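You operate a simulated robot arm through the tools that you are given. There is no shell and no other tool. Be economical: measure what you need, move in short steps, check, and stop when the job is done.

Carry out the task below with a simulated two-armed robot. There is one attempt and no reset: what you move stays moved.

JOB
On the service table, fold the blue cloth in half, so that its two short edges meet.

The check looks at the end state, three seconds after you hand in, the way a careful person would. Anything else that was tipped, shoved, dropped, spilled or broken makes it a failure. Flat cloth is picked up by pressing the open fingertips on it (5 to 10 N) and closing them slowly along it; thin cloth reads only 2 to 8 mm in the jaws.

ROBOT AND FRAMES
Two 7-joint arms with two-finger parallel grippers on one trunk, on a base that drives. Base frame: it is fixed to the floor where the robot stands at the start and does not move with it; the origin is under the middle of the robot, x ahead of it, y to its left, z up; the surface under the hand at the start is at about z = 0.86. Lengths are in m, angles in rad, forces in N, time in s.
The left shoulder is at the start at [0.06, 0.189, 1.178], the right one opposite. With the tool pointing down near the work surface each hand reaches from about 0.1 to 0.66 m from the robot's upright axis, wherever it stands, measured 20 degrees to its own side. Places, roughly: service table [0.7, -0.5, 0.9]. Payload 3.43 kg a hand.
Tool frame (each hand has its own): the origin (TCP) lies between the finger pads and is the grasp point; the fingertips stand 0.03 m ahead of it; z points along the fingers, y is the line along which they close. The gripper opens to 0.094 m. The fingers are 0.028 m wide and 0.01 m thick; the gripper's body (0.05 by 0.096 m) begins 0.055 m behind the TCP.
Orientation is that of the tool frame in the base frame, as a unit quaternion [w, x, y, z]. With the fingers straight down and closing along the base's y, the tool's x points along the base's -x, its y along +y and its z along -z.

CONTROLS
- The arms move only by the tool servo_tool. It takes "left_series", "right_series" or both (then of equal length, played together; a hand with none holds still); each is a list that holds one entry, the list of rows, each a list of 6 numbers: the shift along the tool's x, y, z in m, then the turn, a rotation vector about the tool's x, y, z in rad. In form: [[[tx, ty, tz, wx, wy, wz], ...]]. A call has 1 to 20 rows; each row is the pose to reach, as a shift and turn from the pose commanded when the call began, along the tool's axes at that moment. "left_grip" and "right_grip" are, for a hand that has rows, the closure in counts, from 0 (fully open) to 255 (shut), set as the call begins (left out, the last holds). Each row takes 0.2 s and may step no farther than 0.05 m and 0.15 rad from the row before; otherwise, or with a gripper value out of range, the whole call is refused. Where a pose cannot be reached the arm comes as near as it can. A force on the tool above 40 N (or 10 N above the force at the start of the call, whichever is more), or a blocked arm, ends the call early, and 0.2 s more pass. The fingers move at their own pace (about 0.153 m/s each) and stop on an object; they squeeze with about 45 N. The grip force told is the motor's: it shows also when the fingers shut on nothing. Time passes only in rows, and 0.2 s behind the last, so rows that repeat a pose let the fingers close. The reply holds the time, the measured pose of the TCP, the force on the tool along the base axes, the opening and the grip force, in the units named above and with some noise, with the torque about the TCP (base axes, N m) and any sound that the robot's microphone picked up.
- Cameras (640 x 400 px; columns grow to the right, rows downward): "scene" is now at [0.0211, -0.0045, 1.7281]; the picture's right is [-0.00, -1.00, 0.00], its down [-0.87, 0.00, -0.49] and it looks along [0.49, -0.00, -0.87] (base axes); focal length 275 px, centre (320, 200). "left" rides on the left gripper at [0.076, -0.014, -0.102] in its tool frame; the picture's right is [0.18, 0.98, 0.00], its down [-0.75, 0.14, -0.64] and it looks along [-0.63, 0.12, 0.77] (tool axes); focal length 243 px, centre (320, 200). "right" rides on the right gripper at [0.076, 0.014, -0.102] in its tool frame; the picture's right is [-0.18, 0.98, 0.00], its down [-0.75, -0.14, -0.64] and it looks along [-0.63, -0.12, 0.77] (tool axes); focal length 243 px, centre (320, 200). There is no depth. A picture from a camera that has moved, and an enlarged one, comes with that camera's place and axes in the base frame and with its lens. The place of the scene camera against the robot may be out by one fixed shift of up to 0.025 m in any direction.
- get_image(camera): a new picture of that camera. No time passes.
- lift_body(by): slides the trunk up (or, below 0, down) by that many m; the arms and the scene camera ride with it, the base frame stays. It gives what a move gives, with no picture.
- steer(legs): drives the robot by 1 to 6 legs, each [ahead, left, turn to the left] in m, m and rad, along the robot's own axes; the way and the turn of a leg run together, so that a leg with both is an arc; at most 1.5 m and 3.142 rad a leg. The arms and the cameras ride along, it lands a little off, and it stops where it bumps. It gives what a move gives.
- aim_head(pan, tilt): turns the head with the scene camera to pan (to the left, within 1.501 rad either way) and tilt (down, from -0.506 to 1.204), counted from straight ahead of the robot. It gives what a move gives.
- enlarge(camera, box): a new picture of the part [left, top, right, bottom] of that camera's present view, enlarged. No time passes.
- close_job(): hands the job in; it is judged then, once.

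Work in short steps. Places have to be worked out from the pictures, the camera data and where the tool is seen: move nearer, look again, correct. Check each grasp and each placing, and mend what went wrong. You have 120 turns and 88 pictures in all, those below and enlarged ones among them. Open the grippers and draw the arms clear of the work before you hand the job in, unless the task says otherwise; then end with one line.

The tools are called after "Request:" as name(argument=value, ...) on one line, values as JSON. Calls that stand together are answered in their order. servo_tool: Moves the arms, as the interface text tells. Its arguments: {"type":"object","properties":{"left_series":{"type":"array","items":{"type":"array","items":{"type":"array","items":{"type":"number"}}}},"left_grip":{"type":"number"},"right_series":{"type":"array","items":{"type":"array","items":{"type":"array","items":{"type":"number"}}}},"right_grip":{"type":"number"}},"required":[]} The other tools are called the same way: lift_body (by) slides the trunk up or down; steer (legs) drives the base; aim_head (pan, tilt) turns the head that bears the scene camera; get_image (camera) takes a picture; enlarge (camera, box) takes an enlarged picture of a part of a camera's view; close_job () hands the job in.

At the start:

```text
clock: 0.0
left_tcp_pos: [0.4523, 0.1723, 1.09]
left_ee_rot: [0.0, 0.0, 1.0, 0.0]
left_contact_force: [0.0, 0.2, 0.4]
left_wrist_torque: [0.02, 0.01, 0.02]
left_grip_width: 0.0938
left_gripper_force: 0.0
right_tcp_pos: [0.3251, -0.1287, 1.0442]
right_ee_rot: [0.0, 0.0, 1.0, 0.0]
right_contact_force: [-0.9, 0.3, -0.3]
right_wrist_torque: [0.0, 0.04, 0.01]
right_grip_width: 0.0939
right_gripper_force: 0.1
trunk travel left (down, up): [-0.85, 0.14]
robot x, y, heading: [-0.0011, -0.0009, -0.002]
head pan, tilt: [-0.002, 1.061]
```

scene: 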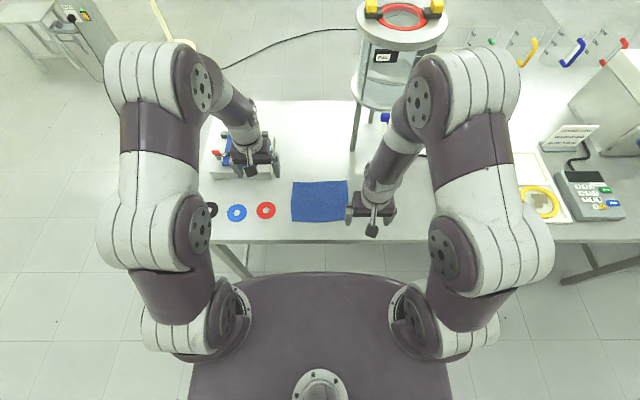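
right: 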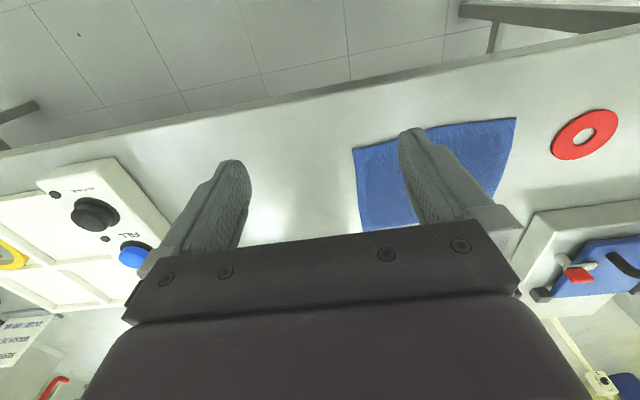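
left: 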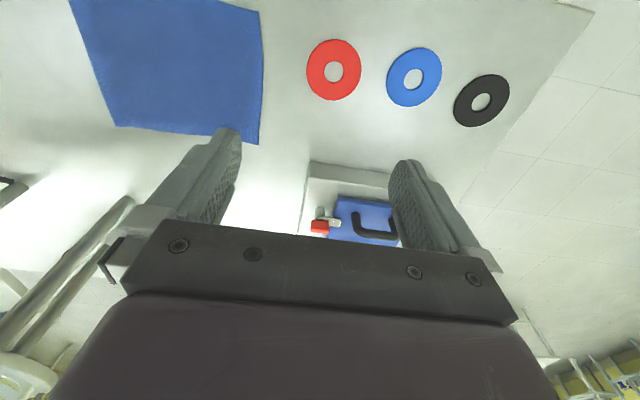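

The scene and left views put the cloth at x≈0.40–0.565, y≈−0.10…0.10, so the short edges are the left and right ones. I plan to take both left corners, left hand far and right hand near. First I move both hands to hover there and look.

Request:
servo_tool(left_series=[[[-0.02, -0.0145, 0.015, 0, 0, 0], [-0.04, -0.029, 0.03, 0, 0, 0], [-0.06, -0.0435, 0.045, 0, 0, 0], [-0.08, -0.058, 0.06, 0, 0, 0], [-0.095, -0.0725, 0.075, 0, 0, 0], [-0.1, -0.085, 0.09, 0, 0, 0]]], right_series=[[[-0.01, 0.035, 0.007, 0, 0, 0], [-0.03, 0.07, 0.014, 0, 0, 0], [-0.045, 0.105, 0.021, 0, 0, 0], [-0.06, 0.14, 0.028, 0, 0, 0], [-0.075, 0.175, 0.036, 0, 0, 0], [-0.09, 0.212, 0.044, 0, 0, 0]]], left_grip=120, right_grip=120)

```text
clock: 1.4
left_tcp_pos: [0.5537, 0.0872, 0.9993]
left_ee_rot: [0.0, 0.0, 1.0, -0.001]
left_contact_force: [1.3, 0.9, 2.3]
left_wrist_torque: [-0.17, 0.33, -0.12]
left_grip_width: 0.0499
left_gripper_force: 0.2
right_tcp_pos: [0.4149, 0.0828, 1.0]
right_ee_rot: [-0.001, 0.0, 1.0, -0.001]
right_contact_force: [-1.5, -1.7, -2.0]
right_wrist_torque: [0.12, -0.04, -0.07]
right_grip_width: 0.0495
right_gripper_force: 0.0
trunk travel left (down, up): [-0.85, 0.14]
robot x, y, heading: [-0.0, 0.0028, 0.003]
head pan, tilt: [-0.002, 1.061]
```

Both arrived without collision. I'll look from all three cameras.

Request:
get_image(camera="scene")

Request:
get_image(camera="left")

Request:
get_image(camera="right")

```text
84 pictures are left
camera scene: at [0.0221, -0.0033, 1.7281], right [0.0, -1.0, 0.0], down [-0.87, 0.0, -0.49], along [0.49, 0.0, -0.87], focal length 275 px, centre (320, 200)
```

scene: 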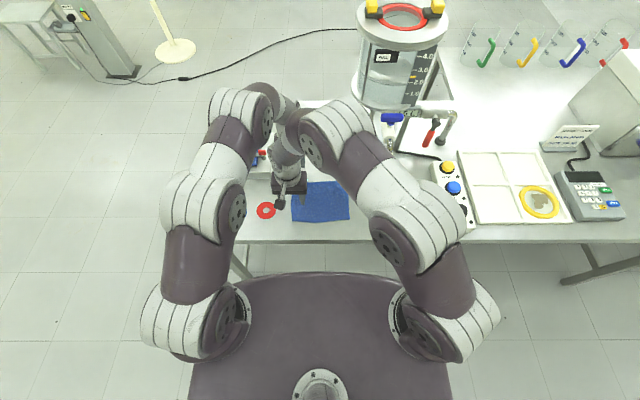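

```text
83 pictures are left
camera left: at [0.4753, 0.0706, 1.1012], right [-0.18, 0.98, 0.0], down [0.75, 0.14, 0.64], along [0.63, 0.12, -0.77], focal length 243 px, centre (320, 200)
```

left: 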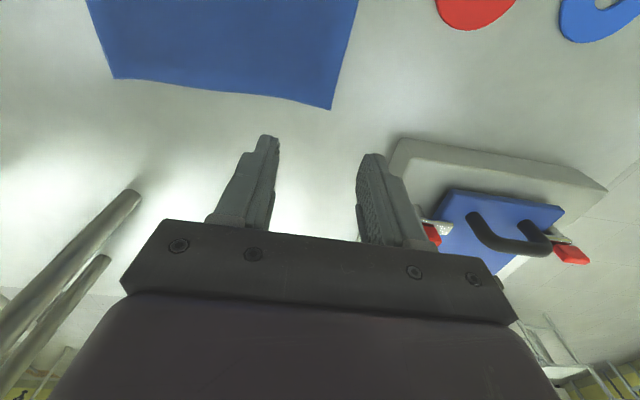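

```text
82 pictures are left
camera right: at [0.3395, 0.098, 1.1028], right [0.18, 0.98, 0.0], down [0.75, -0.14, 0.64], along [0.63, -0.12, -0.77], focal length 243 px, centre (320, 200)
```

right: 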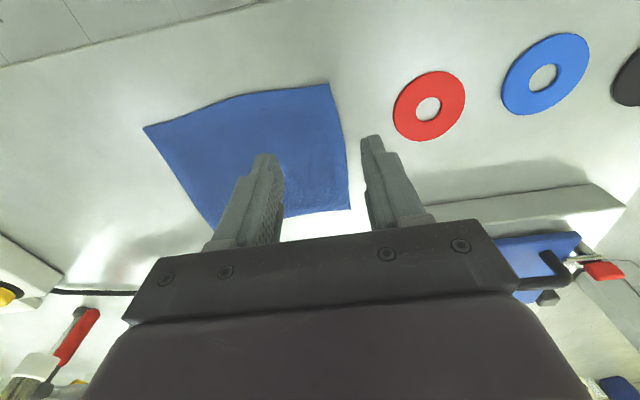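

The cloth corners are now consistent: x 0.403–0.56, y −0.10…0.096. Before touching it, I dry-run the fold motion in the air, moving toward −y while tilting the fingers toward +y, to check reach.

Request:
servo_tool(left_series=[[[0, -0.016, -0.01, -0.1, 0, 0], [0, -0.032, -0.02, -0.2, 0, 0], [0, -0.048, -0.03, -0.3, 0, 0], [0, -0.064, -0.03, -0.4, 0, 0], [0, -0.08, -0.03, -0.5, 0, 0], [0, -0.096, -0.03, -0.6, 0, 0], [0, -0.112, -0.03, -0.7, 0, 0], [0, -0.128, -0.03, -0.8, 0, 0], [0, -0.144, -0.03, -0.9, 0, 0], [0, -0.165, -0.03, -1.0, 0, 0]]], right_series=[[[0, -0.016, -0.01, -0.1, 0, 0], [0, -0.032, -0.02, -0.2, 0, 0], [0, -0.048, -0.03, -0.3, 0, 0], [0, -0.064, -0.03, -0.4, 0, 0], [0, -0.08, -0.03, -0.5, 0, 0], [0, -0.096, -0.03, -0.6, 0, 0], [0, -0.112, -0.03, -0.7, 0, 0], [0, -0.128, -0.03, -0.8, 0, 0], [0, -0.144, -0.03, -0.9, 0, 0], [0, -0.165, -0.03, -1.0, 0, 0]]])

```text
clock: 2.2
left_tcp_pos: [0.5476, 0.0401, 1.0283]
left_ee_rot: [0.009, -0.004, 0.99, 0.144]
left_contact_force: [6.2, -2.5, -2.8]
left_wrist_torque: [0.19, 0.42, 0.38]
left_grip_width: 0.0496
left_gripper_force: 0.1
left hand out of reach, approached as far as the arm can: row 3, 4
right_tcp_pos: [0.4066, 0.0339, 1.0268]
right_ee_rot: [-0.009, -0.002, 0.989, 0.145]
right_contact_force: [-6.1, 0.6, 1.3]
right_wrist_torque: [-0.2, -0.79, -0.16]
right_grip_width: 0.0499
right_gripper_force: 0.0
trunk travel left (down, up): [-0.85, 0.14]
robot x, y, heading: [0.001, 0.0017, 0.001]
head pan, tilt: [-0.002, 1.061]
stopped in row 4 (right hand): the force on the tool passed its limit at 60 N (the readings are from after the stop); the commanded pose is now the measured one
```

The hands and arms get in each other's way and the left wrist runs out of reach when tilted. I'll switch to folding with the right hand alone, which tilts that way naturally, so I draw the left hand clear first.

Request:
servo_tool(left_series=[[[-0.015, 0.02, -0.01, 0, 0, 0], [-0.02, 0.05, -0.03, 0.06, 0, 0], [-0.02, 0.09, -0.05, 0.12, 0, 0], [-0.01, 0.13, -0.065, 0.2, 0, 0], [0.02, 0.165, -0.065, 0.29, 0, 0], [0.05, 0.2, -0.06, 0.29, 0, 0], [0.09, 0.23, -0.05, 0.29, 0, 0]]])

Request:
servo_tool(right_series=[[[0, 0, 0, 0.1, 0, 0], [-0.03, 0.02, 0, 0.2, 0, 0], [-0.07, 0.034, 0.0, 0.29, 0, 0]]])

```text
refused: row 7 steps farther than a row can; nothing moved
```

```text
clock: 2.8
left_tcp_pos: [0.5563, 0.0529, 1.0307]
left_ee_rot: [0.013, -0.029, 0.99, 0.134]
left_contact_force: [1.7, -2.9, 0.2]
left_wrist_torque: [0.17, 0.21, 0.28]
left_grip_width: 0.0498
left_gripper_force: 0.0
right_tcp_pos: [0.4279, 0.045, 1.0266]
right_ee_rot: [-0.017, 0.003, 0.998, 0.057]
right_contact_force: [-0.8, 2.0, -1.7]
right_wrist_torque: [-0.23, -0.09, 0.0]
right_grip_width: 0.0496
right_gripper_force: 0.1
trunk travel left (down, up): [-0.85, 0.14]
robot x, y, heading: [0.0002, -0.0032, 0.0]
head pan, tilt: [-0.002, 1.061]
stopped in row 2 (left hand): the force on the tool passed its limit at 78 N (the readings are from after the stop); the commanded pose is now the measured one
```

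The left retract was refused for a step slightly too long, and the right hand nudged into the left. I retry the left retract with shorter steps.

Request:
servo_tool(left_series=[[[-0.015, 0.02, -0.01, 0, 0, 0], [-0.02, 0.05, -0.03, 0.06, 0, 0], [-0.02, 0.085, -0.045, 0.12, 0, 0], [-0.01, 0.12, -0.06, 0.2, 0, 0], [0.015, 0.15, -0.065, 0.27, 0, 0], [0.045, 0.18, -0.06, 0.27, 0, 0], [0.075, 0.21, -0.05, 0.27, 0, 0]]])

```text
clock: 3.2
left_tcp_pos: [0.5609, 0.0603, 1.0397]
left_ee_rot: [0.016, -0.034, 0.991, 0.132]
left_contact_force: [4.0, -3.7, -1.7]
left_wrist_torque: [0.36, 0.14, 0.44]
left_grip_width: 0.0496
left_gripper_force: 0.1
left hand out of reach, approached as far as the arm can: row 1
right_tcp_pos: [0.429, 0.0508, 1.0308]
right_ee_rot: [-0.011, 0.0, 0.998, 0.06]
right_contact_force: [-3.2, 3.1, 0.8]
right_wrist_torque: [-0.37, -0.34, -0.03]
right_grip_width: 0.0499
right_gripper_force: 0.2
trunk travel left (down, up): [-0.85, 0.14]
robot x, y, heading: [-0.0016, 0.0015, 0.002]
head pan, tilt: [-0.002, 1.061]
stopped in row 1 (left hand): the force on the tool passed its limit at 62 N (the readings are from after the stop); the commanded pose is now the measured one
```

They are still pressing on each other, so I look at where they touch.

Request:
enlarge(camera="scene", box=[200, 70, 420, 240])

```text
2.35 times, centred on (310, 155) of scene
camera zoom: at [0.0209, -0.0035, 1.7281], right [0.0, -1.0, 0.0], down [-0.87, 0.0, -0.49], along [0.49, 0.0, -0.87], focal length 648 px, centre (344, 306)
```

zoom: 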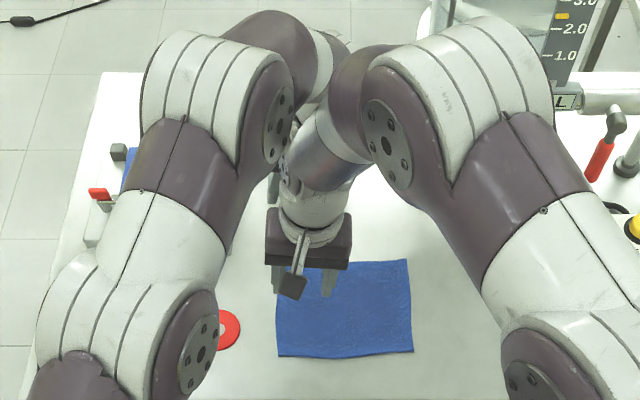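

The right forearm sits in front of the left wrist. I pull the right hand back toward the robot and to the right, and the left stays still.

Request:
servo_tool(right_series=[[[0.02, -0.01, 0, 0, 0, 0], [0.04, -0.035, -0.01, 0, 0, 0], [0.06, -0.07, -0.02, 0, 0, 0], [0.07, -0.11, -0.02, 0, 0, 0], [0.07, -0.15, -0.02, 0, 0, 0], [0.07, -0.19, -0.02, 0, 0, 0]]])

```text
clock: 4.6
left_tcp_pos: [0.5598, 0.0595, 1.0421]
left_ee_rot: [0.016, -0.034, 0.991, 0.132]
left_contact_force: [-0.9, 0.6, 0.4]
left_wrist_torque: [0.01, 0.0, -0.02]
left_grip_width: 0.0495
left_gripper_force: 0.0
right_tcp_pos: [0.3592, -0.1439, 1.0304]
right_ee_rot: [-0.011, 0.0, 0.998, 0.06]
right_contact_force: [0.0, -0.5, -0.5]
right_wrist_torque: [0.06, 0.02, -0.01]
right_grip_width: 0.0497
right_gripper_force: 0.1
trunk travel left (down, up): [-0.85, 0.14]
robot x, y, heading: [0.0033, 0.0011, -0.0]
head pan, tilt: [-0.002, 1.061]
```

The hands are free of each other. Now I retract the left hand to the left and up.

Request:
servo_tool(left_series=[[[0.01, 0.03, -0.02, 0.04, 0, 0], [0.02, 0.06, -0.04, 0.08, 0, 0], [0.04, 0.09, -0.06, 0.13, 0, 0], [0.06, 0.12, -0.075, 0.18, 0, 0], [0.085, 0.15, -0.08, 0.22, 0, 0], [0.11, 0.18, -0.08, 0.26, 0, 0], [0.13, 0.21, -0.08, 0.26, 0, 0], [0.15, 0.24, -0.08, 0.26, 0, 0]]])

```text
clock: 6.4
left_tcp_pos: [0.3924, 0.2612, 1.1752]
left_ee_rot: [0.02, -0.031, 0.999, 0.002]
left_contact_force: [-0.1, -0.4, -0.3]
left_wrist_torque: [-0.01, 0.01, -0.01]
left_grip_width: 0.0497
left_gripper_force: 0.1
right_tcp_pos: [0.3586, -0.1417, 1.0313]
right_ee_rot: [-0.01, 0.0, 0.998, 0.06]
right_contact_force: [-0.7, 0.3, 0.0]
right_wrist_torque: [-0.01, 0.04, -0.01]
right_grip_width: 0.0497
right_gripper_force: 0.0
trunk travel left (down, up): [-0.85, 0.14]
robot x, y, heading: [0.0013, 0.0011, 0.0]
head pan, tilt: [-0.002, 1.061]
```

Left is clear. I test the right hand's end pose in the air: above the right edge with the fingers tilted about 70° toward +y.

Request:
servo_tool(right_series=[[[-0.015, 0.008, -0.002, -0.14, 0, 0], [-0.03, 0.016, -0.004, -0.28, 0, 0], [-0.045, 0.024, -0.006, -0.42, 0, 0], [-0.06, 0.032, -0.007, -0.56, 0, 0], [-0.075, 0.04, -0.009, -0.7, 0, 0], [-0.09, 0.048, -0.011, -0.84, 0, 0], [-0.105, 0.056, -0.012, -0.96, 0, 0], [-0.12, 0.062, -0.013, -1.08, 0, 0]]])

Request:
get_image(camera="scene")

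```text
clock: 8.2
left_tcp_pos: [0.394, 0.2619, 1.1751]
left_ee_rot: [0.02, -0.031, 0.999, 0.002]
left_contact_force: [-0.1, -0.7, 0.0]
left_wrist_torque: [0.03, 0.0, -0.01]
left_grip_width: 0.0497
left_gripper_force: 0.0
right_tcp_pos: [0.4342, -0.0815, 1.0394]
right_ee_rot: [-0.004, 0.005, 0.898, 0.44]
right_contact_force: [1.6, 0.1, 0.2]
right_wrist_torque: [-0.03, -0.01, -0.01]
right_grip_width: 0.0497
right_gripper_force: 0.1
right hand out of reach, approached as far as the arm can: row 6, 7, 8
trunk travel left (down, up): [-0.85, 0.14]
robot x, y, heading: [-0.0009, 0.0016, 0.002]
head pan, tilt: [-0.002, 1.061]
```

```text
80 pictures are left
camera scene: at [0.0203, -0.0045, 1.7281], right [0.0, -1.0, 0.0], down [-0.87, 0.0, -0.49], along [0.49, 0.0, -0.87], focal length 275 px, centre (320, 200)
```

scene: 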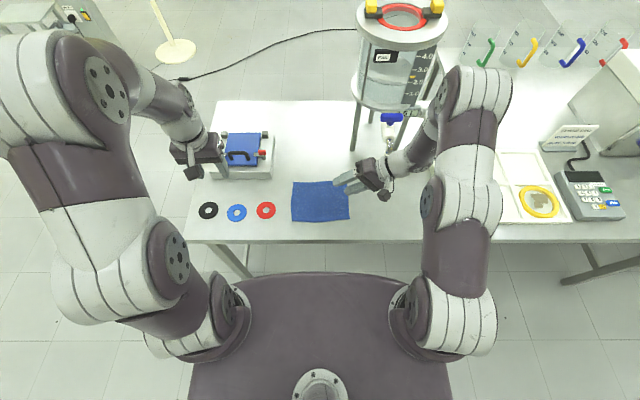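

Without yaw the tilt tops out at about 52°. A pinch that closes along the edge (along x) would avoid curling the edge over, so I untilt, yaw the hand 90° and hover over the middle of the left edge.

Request:
servo_tool(right_series=[[[0, 0, 0, 0.15, 0, 0], [0, 0, 0, 0.3, 0, 0], [0, 0, 0, 0.45, 0, 0], [0, 0, 0, 0.6, 0, 0], [0, 0, 0, 0.75, 0, 0], [0, 0, 0, 0.911, 0, 0]]])

```text
refused: row 6 steps farther than a row can; nothing moved
```

The last step was over 0.15 rad, so I split it.

Request:
servo_tool(right_series=[[[0, 0, 0, 0.14, 0, 0], [0, 0, 0, 0.28, 0, 0], [0, 0, 0, 0.42, 0, 0], [0, 0, 0, 0.56, 0, 0], [0, 0, 0, 0.7, 0, 0], [0, 0, 0, 0.81, 0, 0], [0, 0, 0, 0.911, 0, 0]]])

Request:
servo_tool(right_series=[[[-0.004, 0.016, 0.003, 0, 0, 0.142], [-0.008, 0.032, 0.007, 0, 0, 0.285], [-0.013, 0.048, 0.01, 0, 0, 0.428], [-0.017, 0.064, 0.013, 0, 0, 0.571], [-0.021, 0.08, 0.017, 0, 0, 0.714], [-0.025, 0.096, 0.02, 0, 0, 0.857], [-0.03, 0.112, 0.023, 0, 0, 1.0], [-0.034, 0.128, 0.027, 0, 0, 1.142], [-0.038, 0.144, 0.03, 0, 0, 1.285], [-0.042, 0.16, 0.035, 0, 0, 1.428], [-0.048, 0.176, 0.04, 0, 0, 1.57]]])

Request:
get_image(camera="right")

```text
clock: 9.8
left_tcp_pos: [0.3924, 0.2625, 1.1747]
left_ee_rot: [0.02, -0.032, 0.999, 0.002]
left_contact_force: [-0.4, -0.8, 0.6]
left_wrist_torque: [-0.03, -0.02, 0.0]
left_grip_width: 0.0498
left_gripper_force: 0.0
right_tcp_pos: [0.435, -0.08, 1.0405]
right_ee_rot: [-0.006, 0.002, 1.0, -0.001]
right_contact_force: [-0.8, 0.3, 1.1]
right_wrist_torque: [-0.01, 0.01, -0.02]
right_grip_width: 0.0496
right_gripper_force: 0.0
trunk travel left (down, up): [-0.85, 0.14]
robot x, y, heading: [-0.0004, -0.0016, 0.003]
head pan, tilt: [-0.002, 1.061]
```

```text
clock: 12.2
left_tcp_pos: [0.3939, 0.2623, 1.1742]
left_ee_rot: [0.02, -0.031, 0.999, 0.001]
left_contact_force: [-0.3, 0.2, 0.6]
left_wrist_torque: [-0.02, 0.02, -0.01]
left_grip_width: 0.0499
left_gripper_force: 0.1
right_tcp_pos: [0.4835, 0.0949, 0.9988]
right_ee_rot: [-0.005, 0.71, 0.705, -0.005]
right_contact_force: [-0.3, 0.1, 0.3]
right_wrist_torque: [0.01, -0.01, -0.01]
right_grip_width: 0.0496
right_gripper_force: 0.0
trunk travel left (down, up): [-0.85, 0.14]
robot x, y, heading: [-0.0023, 0.0022, -0.0]
head pan, tilt: [-0.002, 1.061]
```

```text
79 pictures are left
camera right: at [0.4998, 0.1718, 1.1013], right [0.98, -0.19, -0.01], down [-0.14, -0.75, 0.64], along [-0.13, -0.63, -0.76], focal length 243 px, centre (320, 200)
```

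right: 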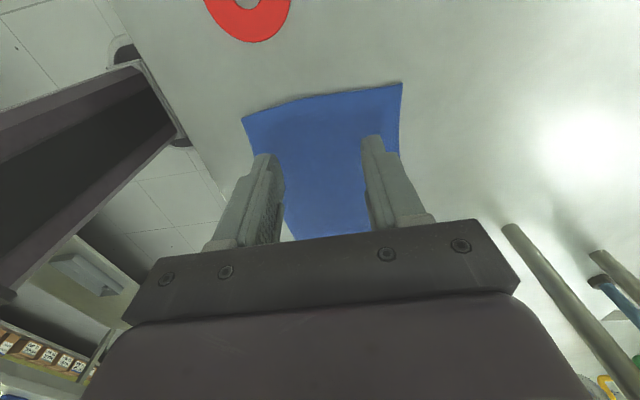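

Good view of the edge. I dry-run the tilted fold motion with this yaw to see how far it can tilt.

Request:
servo_tool(right_series=[[[-0.015, 0, -0.01, 0, 0.1, 0], [-0.03, 0, -0.02, 0, 0.2, 0], [-0.045, 0, -0.03, 0, 0.3, 0], [-0.06, 0, -0.04, 0, 0.4, 0], [-0.075, 0, -0.05, 0, 0.5, 0], [-0.09, 0, -0.05, 0, 0.62, 0], [-0.105, 0, -0.05, 0, 0.74, 0], [-0.12, 0, -0.05, 0, 0.86, 0], [-0.135, 0, -0.05, 0, 0.98, 0], [-0.15, 0, -0.05, 0, 1.1, 0], [-0.16, 0, -0.05, 0, 1.22, 0], [-0.175, 0, -0.05, 0, 1.34, 0]]])

```text
clock: 14.8
left_tcp_pos: [0.3938, 0.2604, 1.1746]
left_ee_rot: [0.02, -0.03, 0.999, 0.003]
left_contact_force: [-0.1, 0.5, 0.9]
left_wrist_torque: [0.0, 0.0, -0.03]
left_grip_width: 0.0498
left_gripper_force: 0.0
right_tcp_pos: [0.4673, -0.0245, 1.0464]
right_ee_rot: [-0.316, 0.638, 0.633, 0.306]
right_contact_force: [0.1, 0.6, -0.2]
right_wrist_torque: [0.0, -0.04, 0.0]
right_grip_width: 0.0497
right_gripper_force: 0.0
right hand out of reach, approached as far as the arm can: row 9, 10, 11, 12
trunk travel left (down, up): [-0.85, 0.14]
robot x, y, heading: [-0.0043, -0.0005, 0.004]
head pan, tilt: [-0.002, 1.061]
```

The tilt stops at about 52° because of a joint limit. Turning the robot left makes "fingers toward +y" point more ahead of it, so I turn 0.5 rad in place with the arms high.

Request:
steer(legs=[[0, 0, 0.5]])

Request:
get_image(camera="scene")

```text
clock: 16.6
left_tcp_pos: [0.2226, 0.4173, 1.1734]
left_ee_rot: [0.018, -0.276, 0.961, 0.007]
left_contact_force: [0.6, -0.8, 0.0]
left_wrist_torque: [0.01, -0.02, 0.0]
left_grip_width: 0.0498
left_gripper_force: 0.0
right_tcp_pos: [0.4232, 0.1987, 1.046]
right_ee_rot: [-0.382, 0.463, 0.77, 0.219]
right_contact_force: [0.7, 0.6, -1.1]
right_wrist_torque: [-0.01, 0.0, 0.02]
right_grip_width: 0.0498
right_gripper_force: 0.1
trunk travel left (down, up): [-0.85, 0.14]
robot x, y, heading: [-0.0038, 0.0001, 0.497]
head pan, tilt: [-0.002, 1.061]
```

```text
78 pictures are left
camera scene: at [0.0206, -0.0017, 1.7281], right [0.47, -0.88, 0.0], down [-0.77, -0.41, -0.49], along [0.43, 0.23, -0.87], focal length 275 px, centre (320, 200)
```

scene: 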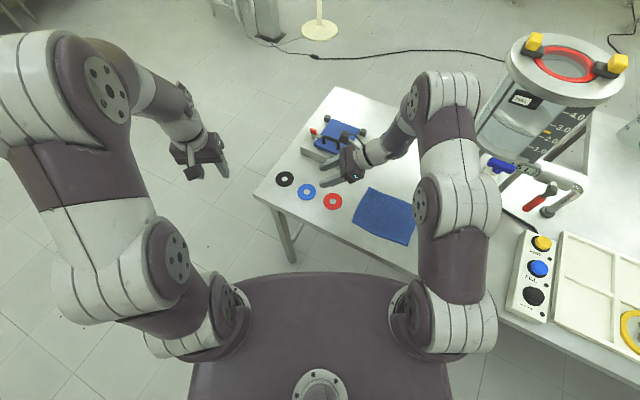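

No bump, and the cloth is now on the right arm's side. I move the right hand to the fold's end pose, above the right edge and tilted with its yaw restored, to test reach again.

Request:
servo_tool(right_series=[[[-0.023, -0.012, -0.031, -0.056, 0, 0.044], [-0.047, -0.024, -0.062, -0.112, 0, 0.088], [-0.07, -0.036, -0.093, -0.169, 0, 0.132], [-0.094, -0.048, -0.124, -0.226, 0, 0.175], [-0.117, -0.06, -0.155, -0.282, 0, 0.219], [-0.14, -0.072, -0.186, -0.339, 0, 0.263], [-0.164, -0.084, -0.217, -0.395, 0, 0.307]]])

```text
clock: 18.2
left_tcp_pos: [0.2223, 0.4156, 1.1749]
left_ee_rot: [0.017, -0.276, 0.961, 0.008]
left_contact_force: [0.4, -0.2, 0.4]
left_wrist_torque: [0.04, -0.01, 0.01]
left_grip_width: 0.0498
left_gripper_force: 0.0
right_tcp_pos: [0.4796, -0.0813, 1.0508]
right_ee_rot: [-0.312, 0.64, 0.632, 0.305]
right_contact_force: [1.2, -0.4, 0.6]
right_wrist_torque: [0.01, -0.01, 0.01]
right_grip_width: 0.0496
right_gripper_force: 0.1
trunk travel left (down, up): [-0.85, 0.14]
robot x, y, heading: [-0.0017, 0.0029, 0.497]
head pan, tilt: [-0.002, 1.061]
```

Reached. Now I test more tilt, up to about 90°.

Request:
servo_tool(right_series=[[[0, 0, 0, 0, 0.12, 0], [0, 0, 0, 0, 0.24, 0], [0, 0, 0, 0, 0.36, 0], [0, 0, 0, 0, 0.48, 0], [0, 0, 0, 0, 0.6, 0]]])

```text
clock: 19.4
left_tcp_pos: [0.2228, 0.4162, 1.175]
left_ee_rot: [0.019, -0.276, 0.961, 0.007]
left_contact_force: [0.1, -0.2, 0.6]
left_wrist_torque: [-0.02, 0.0, -0.01]
left_grip_width: 0.05
left_gripper_force: 0.0
right_tcp_pos: [0.473, -0.075, 1.0457]
right_ee_rot: [-0.317, 0.637, 0.629, 0.312]
right_contact_force: [0.3, -0.3, 0.9]
right_wrist_torque: [-0.04, -0.02, 0.0]
right_grip_width: 0.0497
right_gripper_force: 0.0
right hand out of reach, approached as far as the arm can: row 1, 2, 3, 4, 5
trunk travel left (down, up): [-0.85, 0.14]
robot x, y, heading: [-0.0006, 0.001, 0.495]
head pan, tilt: [-0.002, 1.061]
```

The tilt is still limited at about 0.92 rad. A lower trunk should flatten the forearm and allow more, so I raise the hand 0.1 m and lower the trunk 0.15 m.

Request:
servo_tool(right_series=[[[0.03, 0, -0.02, 0, 0, 0], [0.055, 0, -0.04, 0, 0, 0], [0.08, 0, -0.06, 0, 0, 0]]])

Request:
lift_body(by=-0.15)

Request:
servo_tool(right_series=[[[0.02, 0, -0.015, 0, 0.12, 0], [0.04, 0, -0.03, 0, 0.24, 0], [0.04, 0, -0.03, 0, 0.36, 0], [0.04, 0, -0.03, 0, 0.48, 0], [0.04, 0, -0.03, 0, 0.6, 0]]])

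```text
clock: 20.2
left_tcp_pos: [0.2211, 0.4178, 1.175]
left_ee_rot: [0.019, -0.275, 0.961, 0.006]
left_contact_force: [0.4, 0.2, -0.2]
left_wrist_torque: [0.0, 0.0, 0.0]
left_grip_width: 0.0501
left_gripper_force: 0.1
right_tcp_pos: [0.4537, -0.0512, 1.1202]
right_ee_rot: [-0.303, 0.644, 0.632, 0.308]
right_contact_force: [0.4, -0.3, 0.8]
right_wrist_torque: [-0.01, -0.02, -0.01]
right_grip_width: 0.0498
right_gripper_force: 0.0
right hand out of reach, approached as far as the arm can: row 1, 2, 3
trunk travel left (down, up): [-0.85, 0.14]
robot x, y, heading: [-0.0021, -0.0033, 0.499]
head pan, tilt: [-0.002, 1.061]
```

```text
clock: 22.0
left_tcp_pos: [0.2215, 0.4169, 1.0248]
left_ee_rot: [0.019, -0.275, 0.961, 0.007]
left_contact_force: [-0.5, 0.1, 0.5]
left_wrist_torque: [-0.02, 0.04, 0.04]
left_grip_width: 0.0497
left_gripper_force: 0.1
right_tcp_pos: [0.454, -0.0513, 0.9702]
right_ee_rot: [-0.303, 0.644, 0.632, 0.308]
right_contact_force: [-0.3, -0.3, 0.4]
right_wrist_torque: [0.02, -0.03, -0.03]
right_grip_width: 0.0496
right_gripper_force: 0.1
trunk travel left (down, up): [-0.7, 0.29]
robot x, y, heading: [0.0013, -0.0011, 0.496]
head pan, tilt: [-0.002, 1.061]
```

```text
clock: 23.2
left_tcp_pos: [0.2214, 0.4168, 1.0253]
left_ee_rot: [0.019, -0.275, 0.961, 0.007]
left_contact_force: [-0.2, 0.2, -0.2]
left_wrist_torque: [0.02, 0.01, -0.01]
left_grip_width: 0.0496
left_gripper_force: 0.0
right_tcp_pos: [0.4341, -0.0498, 0.9652]
right_ee_rot: [-0.309, 0.64, 0.626, 0.322]
right_contact_force: [0.7, -0.3, -0.1]
right_wrist_torque: [0.01, 0.02, -0.01]
right_grip_width: 0.0499
right_gripper_force: 0.0
right hand out of reach, approached as far as the arm can: row 1, 2, 3, 4, 5
trunk travel left (down, up): [-0.7, 0.29]
robot x, y, heading: [-0.0017, 0.0009, 0.497]
head pan, tilt: [-0.002, 1.061]
```

Raising the hand shrank the reach, so the limit goes the other way: a hand lower relative to the shoulder should tilt more. I raise the trunk 0.25 m, bring the hand down, and then try more tilt.

Request:
lift_body(by=0.25)

Request:
servo_tool(right_series=[[[-0.034, 0.008, 0.02, 0, 0, 0], [-0.068, 0.016, 0.04, 0, 0, 0], [-0.102, 0.024, 0.06, 0, 0, 0], [-0.136, 0.032, 0.08, 0, 0, 0], [-0.17, 0.04, 0.1, 0, 0, 0], [-0.205, 0.046, 0.118, 0, 0, 0], [-0.205, 0.046, 0.118, 0, 0.12, 0], [-0.205, 0.046, 0.118, 0, 0.24, 0], [-0.205, 0.046, 0.118, 0, 0.36, 0], [-0.205, 0.046, 0.118, 0, 0.48, 0]]])

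```text
clock: 25.8
left_tcp_pos: [0.2218, 0.4164, 1.274]
left_ee_rot: [0.018, -0.275, 0.961, 0.007]
left_contact_force: [0.5, -0.3, -0.5]
left_wrist_torque: [0.01, -0.01, -0.02]
left_grip_width: 0.0495
left_gripper_force: 0.1
right_tcp_pos: [0.4321, -0.0495, 1.2179]
right_ee_rot: [-0.309, 0.64, 0.626, 0.322]
right_contact_force: [0.4, 0.8, 0.6]
right_wrist_torque: [-0.01, 0.01, 0.0]
right_grip_width: 0.0497
right_gripper_force: 0.1
trunk travel left (down, up): [-0.95, 0.04]
robot x, y, heading: [-0.0022, 0.0007, 0.497]
head pan, tilt: [-0.002, 1.061]
```

```text
clock: 28.0
left_tcp_pos: [0.2225, 0.4182, 1.2744]
left_ee_rot: [0.019, -0.275, 0.961, 0.007]
left_contact_force: [1.4, -0.4, -0.6]
left_wrist_torque: [-0.01, -0.01, -0.02]
left_grip_width: 0.0497
left_gripper_force: 0.1
right_tcp_pos: [0.4712, -0.0846, 0.986]
right_ee_rot: [-0.321, 0.634, 0.62, 0.334]
right_contact_force: [0.9, -1.0, -0.2]
right_wrist_torque: [-0.01, -0.01, -0.01]
right_grip_width: 0.0496
right_gripper_force: 0.0
right hand out of reach, approached as far as the arm can: row 7, 8, 9, 10
trunk travel left (down, up): [-0.95, 0.04]
robot x, y, heading: [-0.0043, -0.0024, 0.496]
head pan, tilt: [-0.002, 1.061]
```

The tilt seems capped near 0.95 rad, so I accept that. Now I bring the right hand upright over the middle of the left edge at z≈1.0.

Request:
servo_tool(right_series=[[[0.03, 0.001, 0.01, 0.002, -0.12, -0.003], [0.045, 0.003, 0.03, 0.005, -0.24, -0.005], [0.06, 0.004, 0.05, 0.007, -0.36, -0.008], [0.072, 0.006, 0.07, 0.01, -0.48, -0.01], [0.084, 0.007, 0.09, 0.012, -0.6, -0.013], [0.096, 0.008, 0.11, 0.014, -0.72, -0.016], [0.108, 0.01, 0.13, 0.017, -0.84, -0.018], [0.116, 0.011, 0.1415, 0.019, -0.963, -0.021]]], right_grip=140)

Request:
get_image(camera="right")

Request:
get_image(camera="scene")

```text
clock: 29.8
left_tcp_pos: [0.2224, 0.4173, 1.2756]
left_ee_rot: [0.019, -0.276, 0.961, 0.007]
left_contact_force: [0.0, -0.7, 0.1]
left_wrist_torque: [0.06, 0.04, -0.01]
left_grip_width: 0.0497
left_gripper_force: 0.1
right_tcp_pos: [0.4795, 0.0883, 1.0018]
right_ee_rot: [-0.046, 0.706, 0.706, 0.03]
right_contact_force: [-0.5, 0.1, 0.2]
right_wrist_torque: [-0.01, -0.01, -0.01]
right_grip_width: 0.0425
right_gripper_force: 0.1
right hand out of reach, approached as far as the arm can: row 7, 8
trunk travel left (down, up): [-0.95, 0.04]
robot x, y, heading: [-0.0032, 0.0029, 0.497]
head pan, tilt: [-0.002, 1.061]
```

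```text
77 pictures are left
camera right: at [0.497, 0.1528, 1.1107], right [0.98, -0.18, -0.04], down [-0.13, -0.82, 0.56], along [-0.14, -0.55, -0.83], focal length 243 px, centre (320, 200)
```

right: 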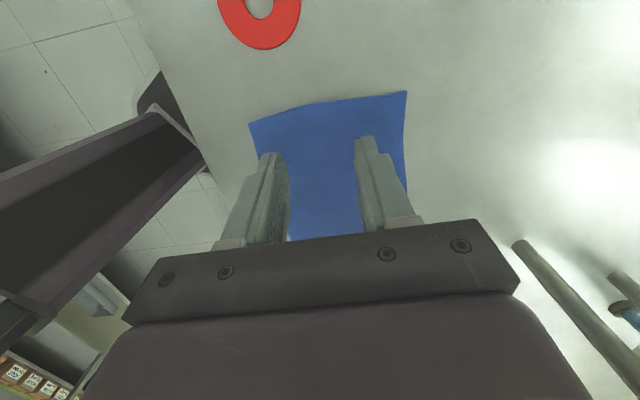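

```text
76 pictures are left
camera scene: at [0.0203, -0.0013, 1.8281], right [0.47, -0.88, 0.0], down [-0.77, -0.41, -0.49], along [0.43, 0.23, -0.87], focal length 275 px, centre (320, 200)
```

scene: 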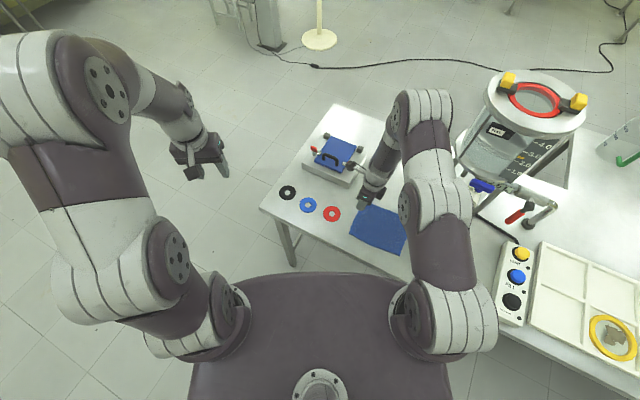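

With the trunk this high, fully upright is slightly out of range. I lower the trunk 0.08 m, which brings the tips about 2–3 cm above the cloth, then square the hand and place it on the edge.

Request:
lift_body(by=-0.08)

Request:
servo_tool(right_series=[[[0.005, 0.001, 0, -0.01, -0.05, 0], [0.01, 0.0025, 0, -0.022, -0.108, 0], [0.01, 0.0025, 0, -0.022, -0.108, 0]]])

Request:
get_image(camera="right")

```text
clock: 30.9
left_tcp_pos: [0.2217, 0.4168, 1.1947]
left_ee_rot: [0.019, -0.276, 0.961, 0.007]
left_contact_force: [-0.6, 0.0, 0.4]
left_wrist_torque: [-0.01, -0.01, 0.01]
left_grip_width: 0.05
left_gripper_force: 0.1
right_tcp_pos: [0.4806, 0.0869, 0.9225]
right_ee_rot: [-0.046, 0.705, 0.707, 0.03]
right_contact_force: [-0.3, 0.7, 0.1]
right_wrist_torque: [-0.05, 0.0, 0.03]
right_grip_width: 0.0427
right_gripper_force: 0.1
trunk travel left (down, up): [-0.87, 0.12]
robot x, y, heading: [-0.0009, -0.0011, 0.495]
head pan, tilt: [-0.002, 1.061]
```

```text
clock: 31.7
left_tcp_pos: [0.2215, 0.4158, 1.1956]
left_ee_rot: [0.019, -0.276, 0.961, 0.007]
left_contact_force: [-0.2, 0.5, -0.3]
left_wrist_torque: [0.0, 0.02, 0.0]
left_grip_width: 0.0494
left_gripper_force: 0.1
right_tcp_pos: [0.4839, 0.096, 0.9217]
right_ee_rot: [-0.001, 0.707, 0.707, 0.0]
right_contact_force: [-0.4, 0.4, -0.5]
right_wrist_torque: [-0.01, -0.01, 0.0]
right_grip_width: 0.0425
right_gripper_force: 0.0
trunk travel left (down, up): [-0.87, 0.12]
robot x, y, heading: [0.0005, -0.0035, 0.491]
head pan, tilt: [-0.002, 1.061]
```

```text
75 pictures are left
camera right: at [0.4973, 0.1734, 1.0246], right [0.98, -0.18, 0.0], down [-0.14, -0.75, 0.64], along [-0.12, -0.63, -0.77], focal length 243 px, centre (320, 200)
```

right: 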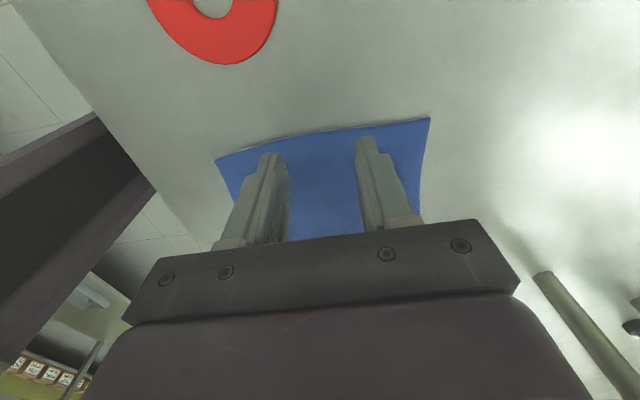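

The edge computes to y≈0.099 at mid-length, so the pinch would hold about 1.3 cm after a 4 mm shift. I descend close to contact and read the force.

Request:
servo_tool(right_series=[[[0.004, 0, 0.01, 0, 0, 0], [0.004, 0, 0.02, 0, 0, 0], [0.004, 0, 0.026, 0, 0, 0], [0.004, 0, 0.03, 0, 0, 0], [0.004, 0, 0.03, 0, 0, 0]]])

```text
clock: 32.9
left_tcp_pos: [0.222, 0.4153, 1.1947]
left_ee_rot: [0.019, -0.275, 0.961, 0.008]
left_contact_force: [-0.3, 0.0, 0.1]
left_wrist_torque: [0.0, -0.03, 0.0]
left_grip_width: 0.0498
left_gripper_force: 0.0
right_tcp_pos: [0.483, 0.1011, 0.8944]
right_ee_rot: [0.0, 0.706, 0.708, 0.001]
right_contact_force: [1.4, -2.1, 7.6]
right_wrist_torque: [-0.1, -0.03, -0.01]
right_grip_width: 0.0423
right_gripper_force: 0.1
trunk travel left (down, up): [-0.87, 0.12]
robot x, y, heading: [0.003, -0.0022, 0.497]
head pan, tilt: [-0.002, 1.061]
```

Contact at 7.6 N, which is right in the band. I close slowly in steps.

Request:
servo_tool(right_series=[[[0, 0, 0, 0, 0, 0]]], right_grip=165)

Request:
servo_tool(right_series=[[[0, 0, 0, 0, 0, 0]]], right_grip=190)

Request:
servo_tool(right_series=[[[0, 0, 0, 0, 0, 0]]], right_grip=215)

Request:
servo_tool(right_series=[[[0, 0, 0, 0, 0, 0], [0, 0, 0, 0, 0, 0]]], right_grip=255)

Request:
get_image(camera="right")

```text
clock: 33.3
left_tcp_pos: [0.2208, 0.4168, 1.1946]
left_ee_rot: [0.019, -0.276, 0.961, 0.006]
left_contact_force: [-0.2, 0.3, -0.7]
left_wrist_torque: [0.03, -0.03, 0.01]
left_grip_width: 0.0496
left_gripper_force: 0.1
right_tcp_pos: [0.4821, 0.102, 0.8934]
right_ee_rot: [-0.001, 0.707, 0.707, 0.0]
right_contact_force: [-0.3, 0.5, 8.9]
right_wrist_torque: [-0.09, -0.02, 0.01]
right_grip_width: 0.0325
right_gripper_force: 0.1
trunk travel left (down, up): [-0.87, 0.12]
robot x, y, heading: [-0.0017, 0.0012, 0.495]
head pan, tilt: [-0.002, 1.061]
```

```text
clock: 33.7
left_tcp_pos: [0.2214, 0.4166, 1.1961]
left_ee_rot: [0.019, -0.275, 0.961, 0.006]
left_contact_force: [-0.5, -0.7, -0.2]
left_wrist_torque: [0.01, 0.0, 0.01]
left_grip_width: 0.0497
left_gripper_force: 0.0
right_tcp_pos: [0.482, 0.101, 0.8932]
right_ee_rot: [-0.001, 0.708, 0.707, 0.0]
right_contact_force: [0.4, 0.0, 9.5]
right_wrist_torque: [-0.05, 0.0, -0.04]
right_grip_width: 0.0234
right_gripper_force: 0.1
trunk travel left (down, up): [-0.87, 0.12]
robot x, y, heading: [-0.0034, 0.0006, 0.498]
head pan, tilt: [-0.002, 1.061]
```

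```text
clock: 34.1
left_tcp_pos: [0.2212, 0.4174, 1.1944]
left_ee_rot: [0.02, -0.275, 0.961, 0.006]
left_contact_force: [-0.1, -0.3, -0.5]
left_wrist_torque: [0.0, 0.03, 0.02]
left_grip_width: 0.0495
left_gripper_force: 0.1
right_tcp_pos: [0.4831, 0.1016, 0.8932]
right_ee_rot: [0.0, 0.707, 0.707, 0.0]
right_contact_force: [0.5, 0.7, 9.9]
right_wrist_torque: [-0.12, 0.01, 0.01]
right_grip_width: 0.0139
right_gripper_force: 0.0
trunk travel left (down, up): [-0.87, 0.12]
robot x, y, heading: [0.0039, 0.002, 0.5]
head pan, tilt: [-0.002, 1.061]
```

```text
clock: 34.7
left_tcp_pos: [0.2211, 0.417, 1.1952]
left_ee_rot: [0.02, -0.275, 0.961, 0.006]
left_contact_force: [0.1, -0.7, 0.1]
left_wrist_torque: [-0.01, -0.02, -0.01]
left_grip_width: 0.0496
left_gripper_force: 0.0
right_tcp_pos: [0.4823, 0.1019, 0.8941]
right_ee_rot: [-0.001, 0.707, 0.707, 0.0]
right_contact_force: [0.4, 0.4, 9.8]
right_wrist_torque: [-0.13, -0.01, 0.01]
right_grip_width: 0.004
right_gripper_force: 38.3
trunk travel left (down, up): [-0.87, 0.12]
robot x, y, heading: [0.0011, 0.002, 0.497]
head pan, tilt: [-0.002, 1.061]
```

```text
74 pictures are left
camera right: at [0.4969, 0.1777, 0.9952], right [0.98, -0.18, 0.0], down [-0.14, -0.75, 0.64], along [-0.12, -0.63, -0.77], focal length 243 px, centre (320, 200)
```

right: 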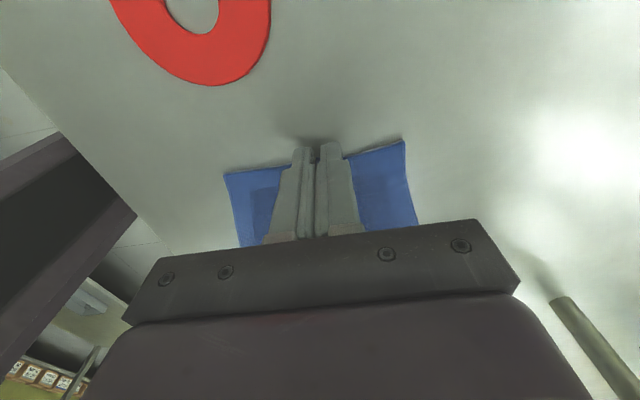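

The grasp reads 4 mm with cloth in the jaws. I start the fold arc, lifting over the middle while tilting, and pause halfway to check.

Request:
servo_tool(right_series=[[[-0.003, 0, -0.012, 0, 0.04, 0], [-0.006, 0, -0.023, 0, 0.08, 0], [-0.012, 0, -0.034, 0, 0.12, 0], [-0.018, 0, -0.0446, 0, 0.16, 0], [-0.037, 0, -0.063, 0, 0.26, 0], [-0.0606, 0, -0.076, 0, 0.36, 0], [-0.087, 0, -0.0839, 0, 0.46, 0], [-0.116, 0, -0.085, 0, 0.56, 0]]])

Request:
get_image(camera="right")

Request:
enlarge(camera="scene", box=[300, 120, 460, 260])

```text
clock: 36.5
left_tcp_pos: [0.223, 0.4151, 1.196]
left_ee_rot: [0.019, -0.276, 0.961, 0.006]
left_contact_force: [0.1, -1.1, 0.1]
left_wrist_torque: [0.05, 0.02, 0.0]
left_grip_width: 0.0497
left_gripper_force: 0.0
right_tcp_pos: [0.4819, -0.016, 0.9767]
right_ee_rot: [-0.197, 0.679, 0.68, 0.197]
right_contact_force: [0.1, -0.8, -0.5]
right_wrist_torque: [0.01, 0.0, 0.03]
right_grip_width: 0.0041
right_gripper_force: 38.9
trunk travel left (down, up): [-0.87, 0.12]
robot x, y, heading: [-0.0023, -0.0016, 0.495]
head pan, tilt: [-0.002, 1.061]
```

```text
73 pictures are left
camera right: at [0.4975, -0.0058, 1.1044], right [0.98, -0.15, -0.1], down [-0.14, -0.98, 0.14], along [-0.12, -0.12, -0.99], focal length 243 px, centre (320, 200)
```

right: 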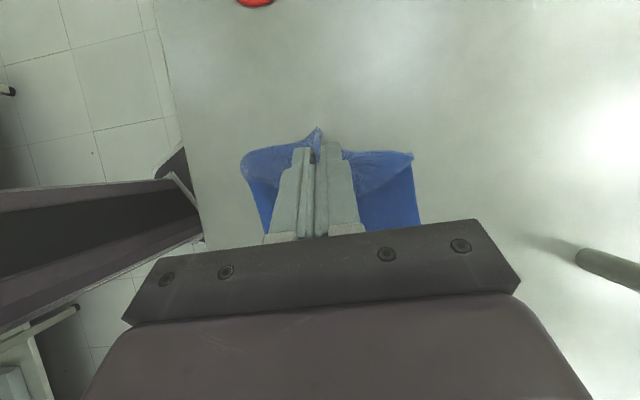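

```text
2.86 times, centred on (380, 190) of scene
camera zoom: at [0.0207, -0.0041, 1.7481], right [0.47, -0.88, 0.0], down [-0.77, -0.41, -0.49], along [0.43, 0.23, -0.87], focal length 787 px, centre (149, 229)
```

zoom: 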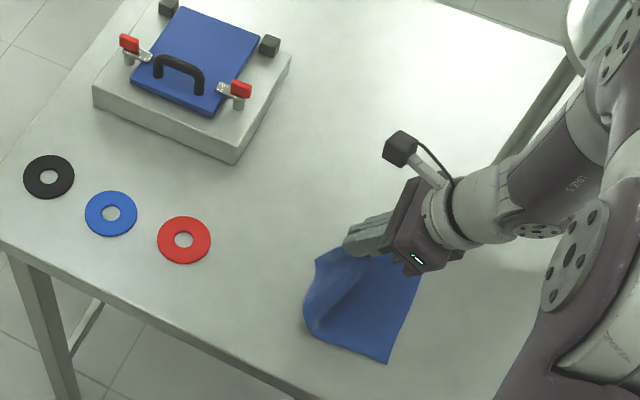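

The cloth is following well, with the corners trailing a bit. I finish the arc down to just above the right edge.

Request:
servo_tool(right_series=[[[-0.0135, 0, -0.005, 0, 0.05, 0], [-0.0269, 0, -0.0098, 0, 0.1, 0], [-0.0553, 0, -0.0135, 0, 0.19, 0], [-0.0825, 0, -0.0134, 0, 0.26, 0], [-0.1067, 0, -0.0067, 0, 0.32, 0], [-0.1245, 0, 0.0009, 0, 0.36, 0], [-0.1245, 0, 0.0009, 0, 0.36, 0]]])

Request:
get_image(camera="right")

Request:
enlarge(camera="scene", box=[300, 120, 460, 260])

```text
clock: 38.1
left_tcp_pos: [0.2216, 0.4172, 1.1956]
left_ee_rot: [0.019, -0.275, 0.961, 0.006]
left_contact_force: [-1.3, 0.6, 0.0]
left_wrist_torque: [-0.01, -0.02, 0.0]
left_grip_width: 0.0497
left_gripper_force: 0.0
right_tcp_pos: [0.483, -0.1199, 0.9106]
right_ee_rot: [-0.315, 0.633, 0.634, 0.314]
right_contact_force: [-0.1, -0.4, 0.8]
right_wrist_torque: [0.0, 0.04, 0.01]
right_grip_width: 0.0041
right_gripper_force: 38.7
trunk travel left (down, up): [-0.87, 0.12]
robot x, y, heading: [-0.0023, 0.0012, 0.497]
head pan, tilt: [-0.002, 1.061]
```

```text
71 pictures are left
camera right: at [0.4972, -0.1548, 1.0333], right [0.98, -0.11, -0.15], down [-0.14, -0.97, -0.21], along [-0.12, 0.23, -0.97], focal length 243 px, centre (320, 200)
```

right: 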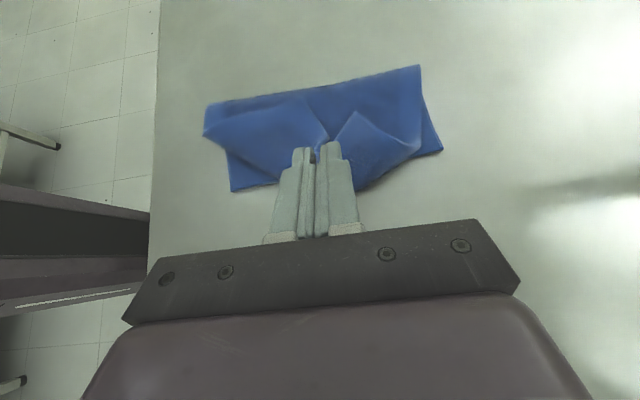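

```text
2.86 times, centred on (380, 190) of scene
camera zoom: at [0.0197, -0.0011, 1.7481], right [0.47, -0.88, 0.0], down [-0.77, -0.41, -0.49], along [0.43, 0.23, -0.87], focal length 787 px, centre (149, 229)
```

zoom: 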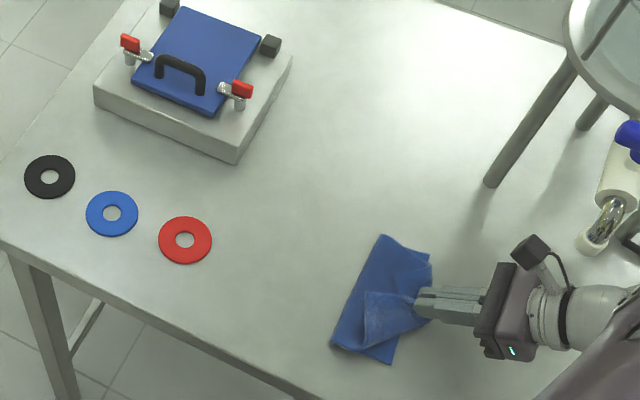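

The fold worked. The held point is over the right edge at tip y≈−0.096 and the corners are curled a bit. I lower 2 cm and open gently.

Request:
servo_tool(right_series=[[[-0.008, 0, 0.006, 0, 0, 0], [-0.0159, 0, 0.0121, 0, 0, 0], [-0.0159, 0, 0.0121, 0, 0, 0]]])

Request:
servo_tool(right_series=[[[0, 0, 0, 0, 0, 0], [0, 0, 0, 0, 0, 0], [0, 0, 0, 0, 0, 0]]], right_grip=200)

Request:
get_image(camera="right")

```text
clock: 38.9
left_tcp_pos: [0.2201, 0.4174, 1.195]
left_ee_rot: [0.02, -0.276, 0.961, 0.008]
left_contact_force: [1.2, 0.3, -0.4]
left_wrist_torque: [0.01, 0.03, 0.02]
left_grip_width: 0.0501
left_gripper_force: 0.1
right_tcp_pos: [0.4828, -0.1206, 0.8935]
right_ee_rot: [-0.315, 0.632, 0.634, 0.316]
right_contact_force: [1.4, -0.8, 36.8]
right_wrist_torque: [0.52, -0.05, 0.0]
right_grip_width: 0.0041
right_gripper_force: 38.5
trunk travel left (down, up): [-0.87, 0.12]
robot x, y, heading: [-0.0023, -0.0022, 0.497]
head pan, tilt: [-0.002, 1.061]
```

```text
clock: 39.7
left_tcp_pos: [0.2194, 0.417, 1.1947]
left_ee_rot: [0.02, -0.276, 0.961, 0.007]
left_contact_force: [-0.2, 0.3, 0.2]
left_wrist_torque: [0.01, -0.02, 0.0]
left_grip_width: 0.0496
left_gripper_force: 0.0
right_tcp_pos: [0.4813, -0.1197, 0.8926]
right_ee_rot: [-0.315, 0.632, 0.634, 0.315]
right_contact_force: [6.5, -4.4, 40.6]
right_wrist_torque: [0.52, -0.13, -0.1]
right_grip_width: 0.0106
right_gripper_force: 0.1
trunk travel left (down, up): [-0.87, 0.12]
robot x, y, heading: [-0.0009, -0.0001, 0.496]
head pan, tilt: [-0.002, 1.061]
```

```text
69 pictures are left
camera right: at [0.4961, -0.1552, 1.0151], right [0.98, -0.11, -0.14], down [-0.14, -0.97, -0.21], along [-0.12, 0.23, -0.97], focal length 243 px, centre (320, 200)
```

right: 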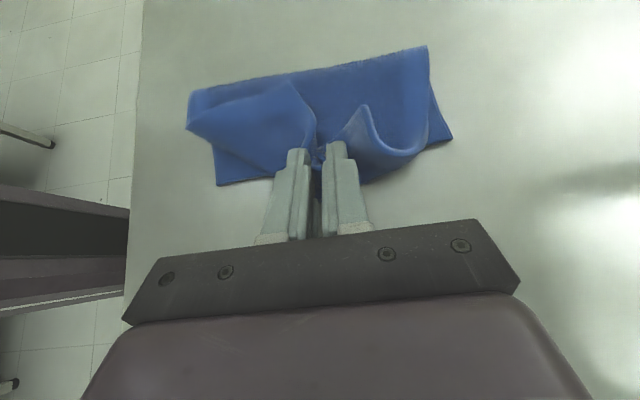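

I'm pressing too hard at 40 N, because the tilted tips' corners reach lower. I ease up 6 mm and open more, then back off along the fingers.

Request:
servo_tool(right_series=[[[0.0024, 0, -0.0018, 0, 0, 0], [0.0048, 0, -0.0036, 0, 0, 0], [0.0048, 0, -0.0036, 0, 0, 0]]], right_grip=170)

Request:
servo_tool(right_series=[[[0, 0, -0.02, 0, 0, 0], [0, 0, -0.04, 0, 0, 0], [0.02, 0, -0.07, 0, 0, 0], [0.04, 0, -0.1, 0, 0, 0]]])

Request:
get_image(camera="right")

Request:
enlarge(camera="scene", box=[320, 140, 460, 260])

```text
clock: 40.5
left_tcp_pos: [0.2212, 0.4172, 1.1954]
left_ee_rot: [0.02, -0.276, 0.961, 0.007]
left_contact_force: [-0.3, 0.6, -0.2]
left_wrist_torque: [-0.02, 0.0, 0.01]
left_grip_width: 0.0498
left_gripper_force: 0.1
right_tcp_pos: [0.481, -0.1197, 0.8962]
right_ee_rot: [-0.315, 0.634, 0.633, 0.313]
right_contact_force: [1.0, -0.9, 3.5]
right_wrist_torque: [0.03, -0.02, 0.0]
right_grip_width: 0.0297
right_gripper_force: 0.0
trunk travel left (down, up): [-0.87, 0.12]
robot x, y, heading: [0.0006, 0.0034, 0.491]
head pan, tilt: [-0.002, 1.061]
```

```text
clock: 41.5
left_tcp_pos: [0.2208, 0.4167, 1.1957]
left_ee_rot: [0.019, -0.275, 0.961, 0.007]
left_contact_force: [-0.4, -0.9, -0.1]
left_wrist_torque: [0.0, 0.03, -0.04]
left_grip_width: 0.0495
left_gripper_force: 0.0
right_tcp_pos: [0.4675, -0.1601, 0.9763]
right_ee_rot: [-0.31, 0.636, 0.634, 0.312]
right_contact_force: [0.2, 0.6, 0.3]
right_wrist_torque: [0.0, 0.01, 0.0]
right_grip_width: 0.0313
right_gripper_force: 0.1
right hand out of reach, approached as far as the arm can: row 2, 3, 4
trunk travel left (down, up): [-0.87, 0.12]
robot x, y, heading: [-0.0036, 0.0041, 0.498]
head pan, tilt: [-0.002, 1.061]
```

```text
68 pictures are left
camera right: at [0.482, -0.1941, 1.0993], right [0.98, -0.12, -0.14], down [-0.14, -0.97, -0.2], along [-0.12, 0.22, -0.97], focal length 243 px, centre (320, 200)
```

right: 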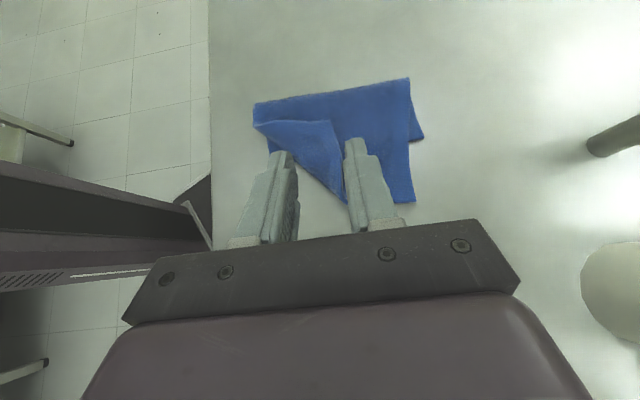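

```text
3.33 times, centred on (390, 200) of scene
camera zoom: at [0.0195, -0.0016, 1.748], right [0.47, -0.88, 0.0], down [-0.77, -0.41, -0.49], along [0.43, 0.23, -0.87], focal length 918 px, centre (87, 200)
```

zoom: 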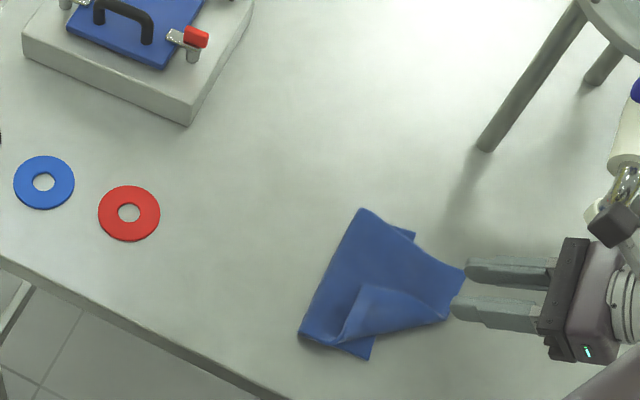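

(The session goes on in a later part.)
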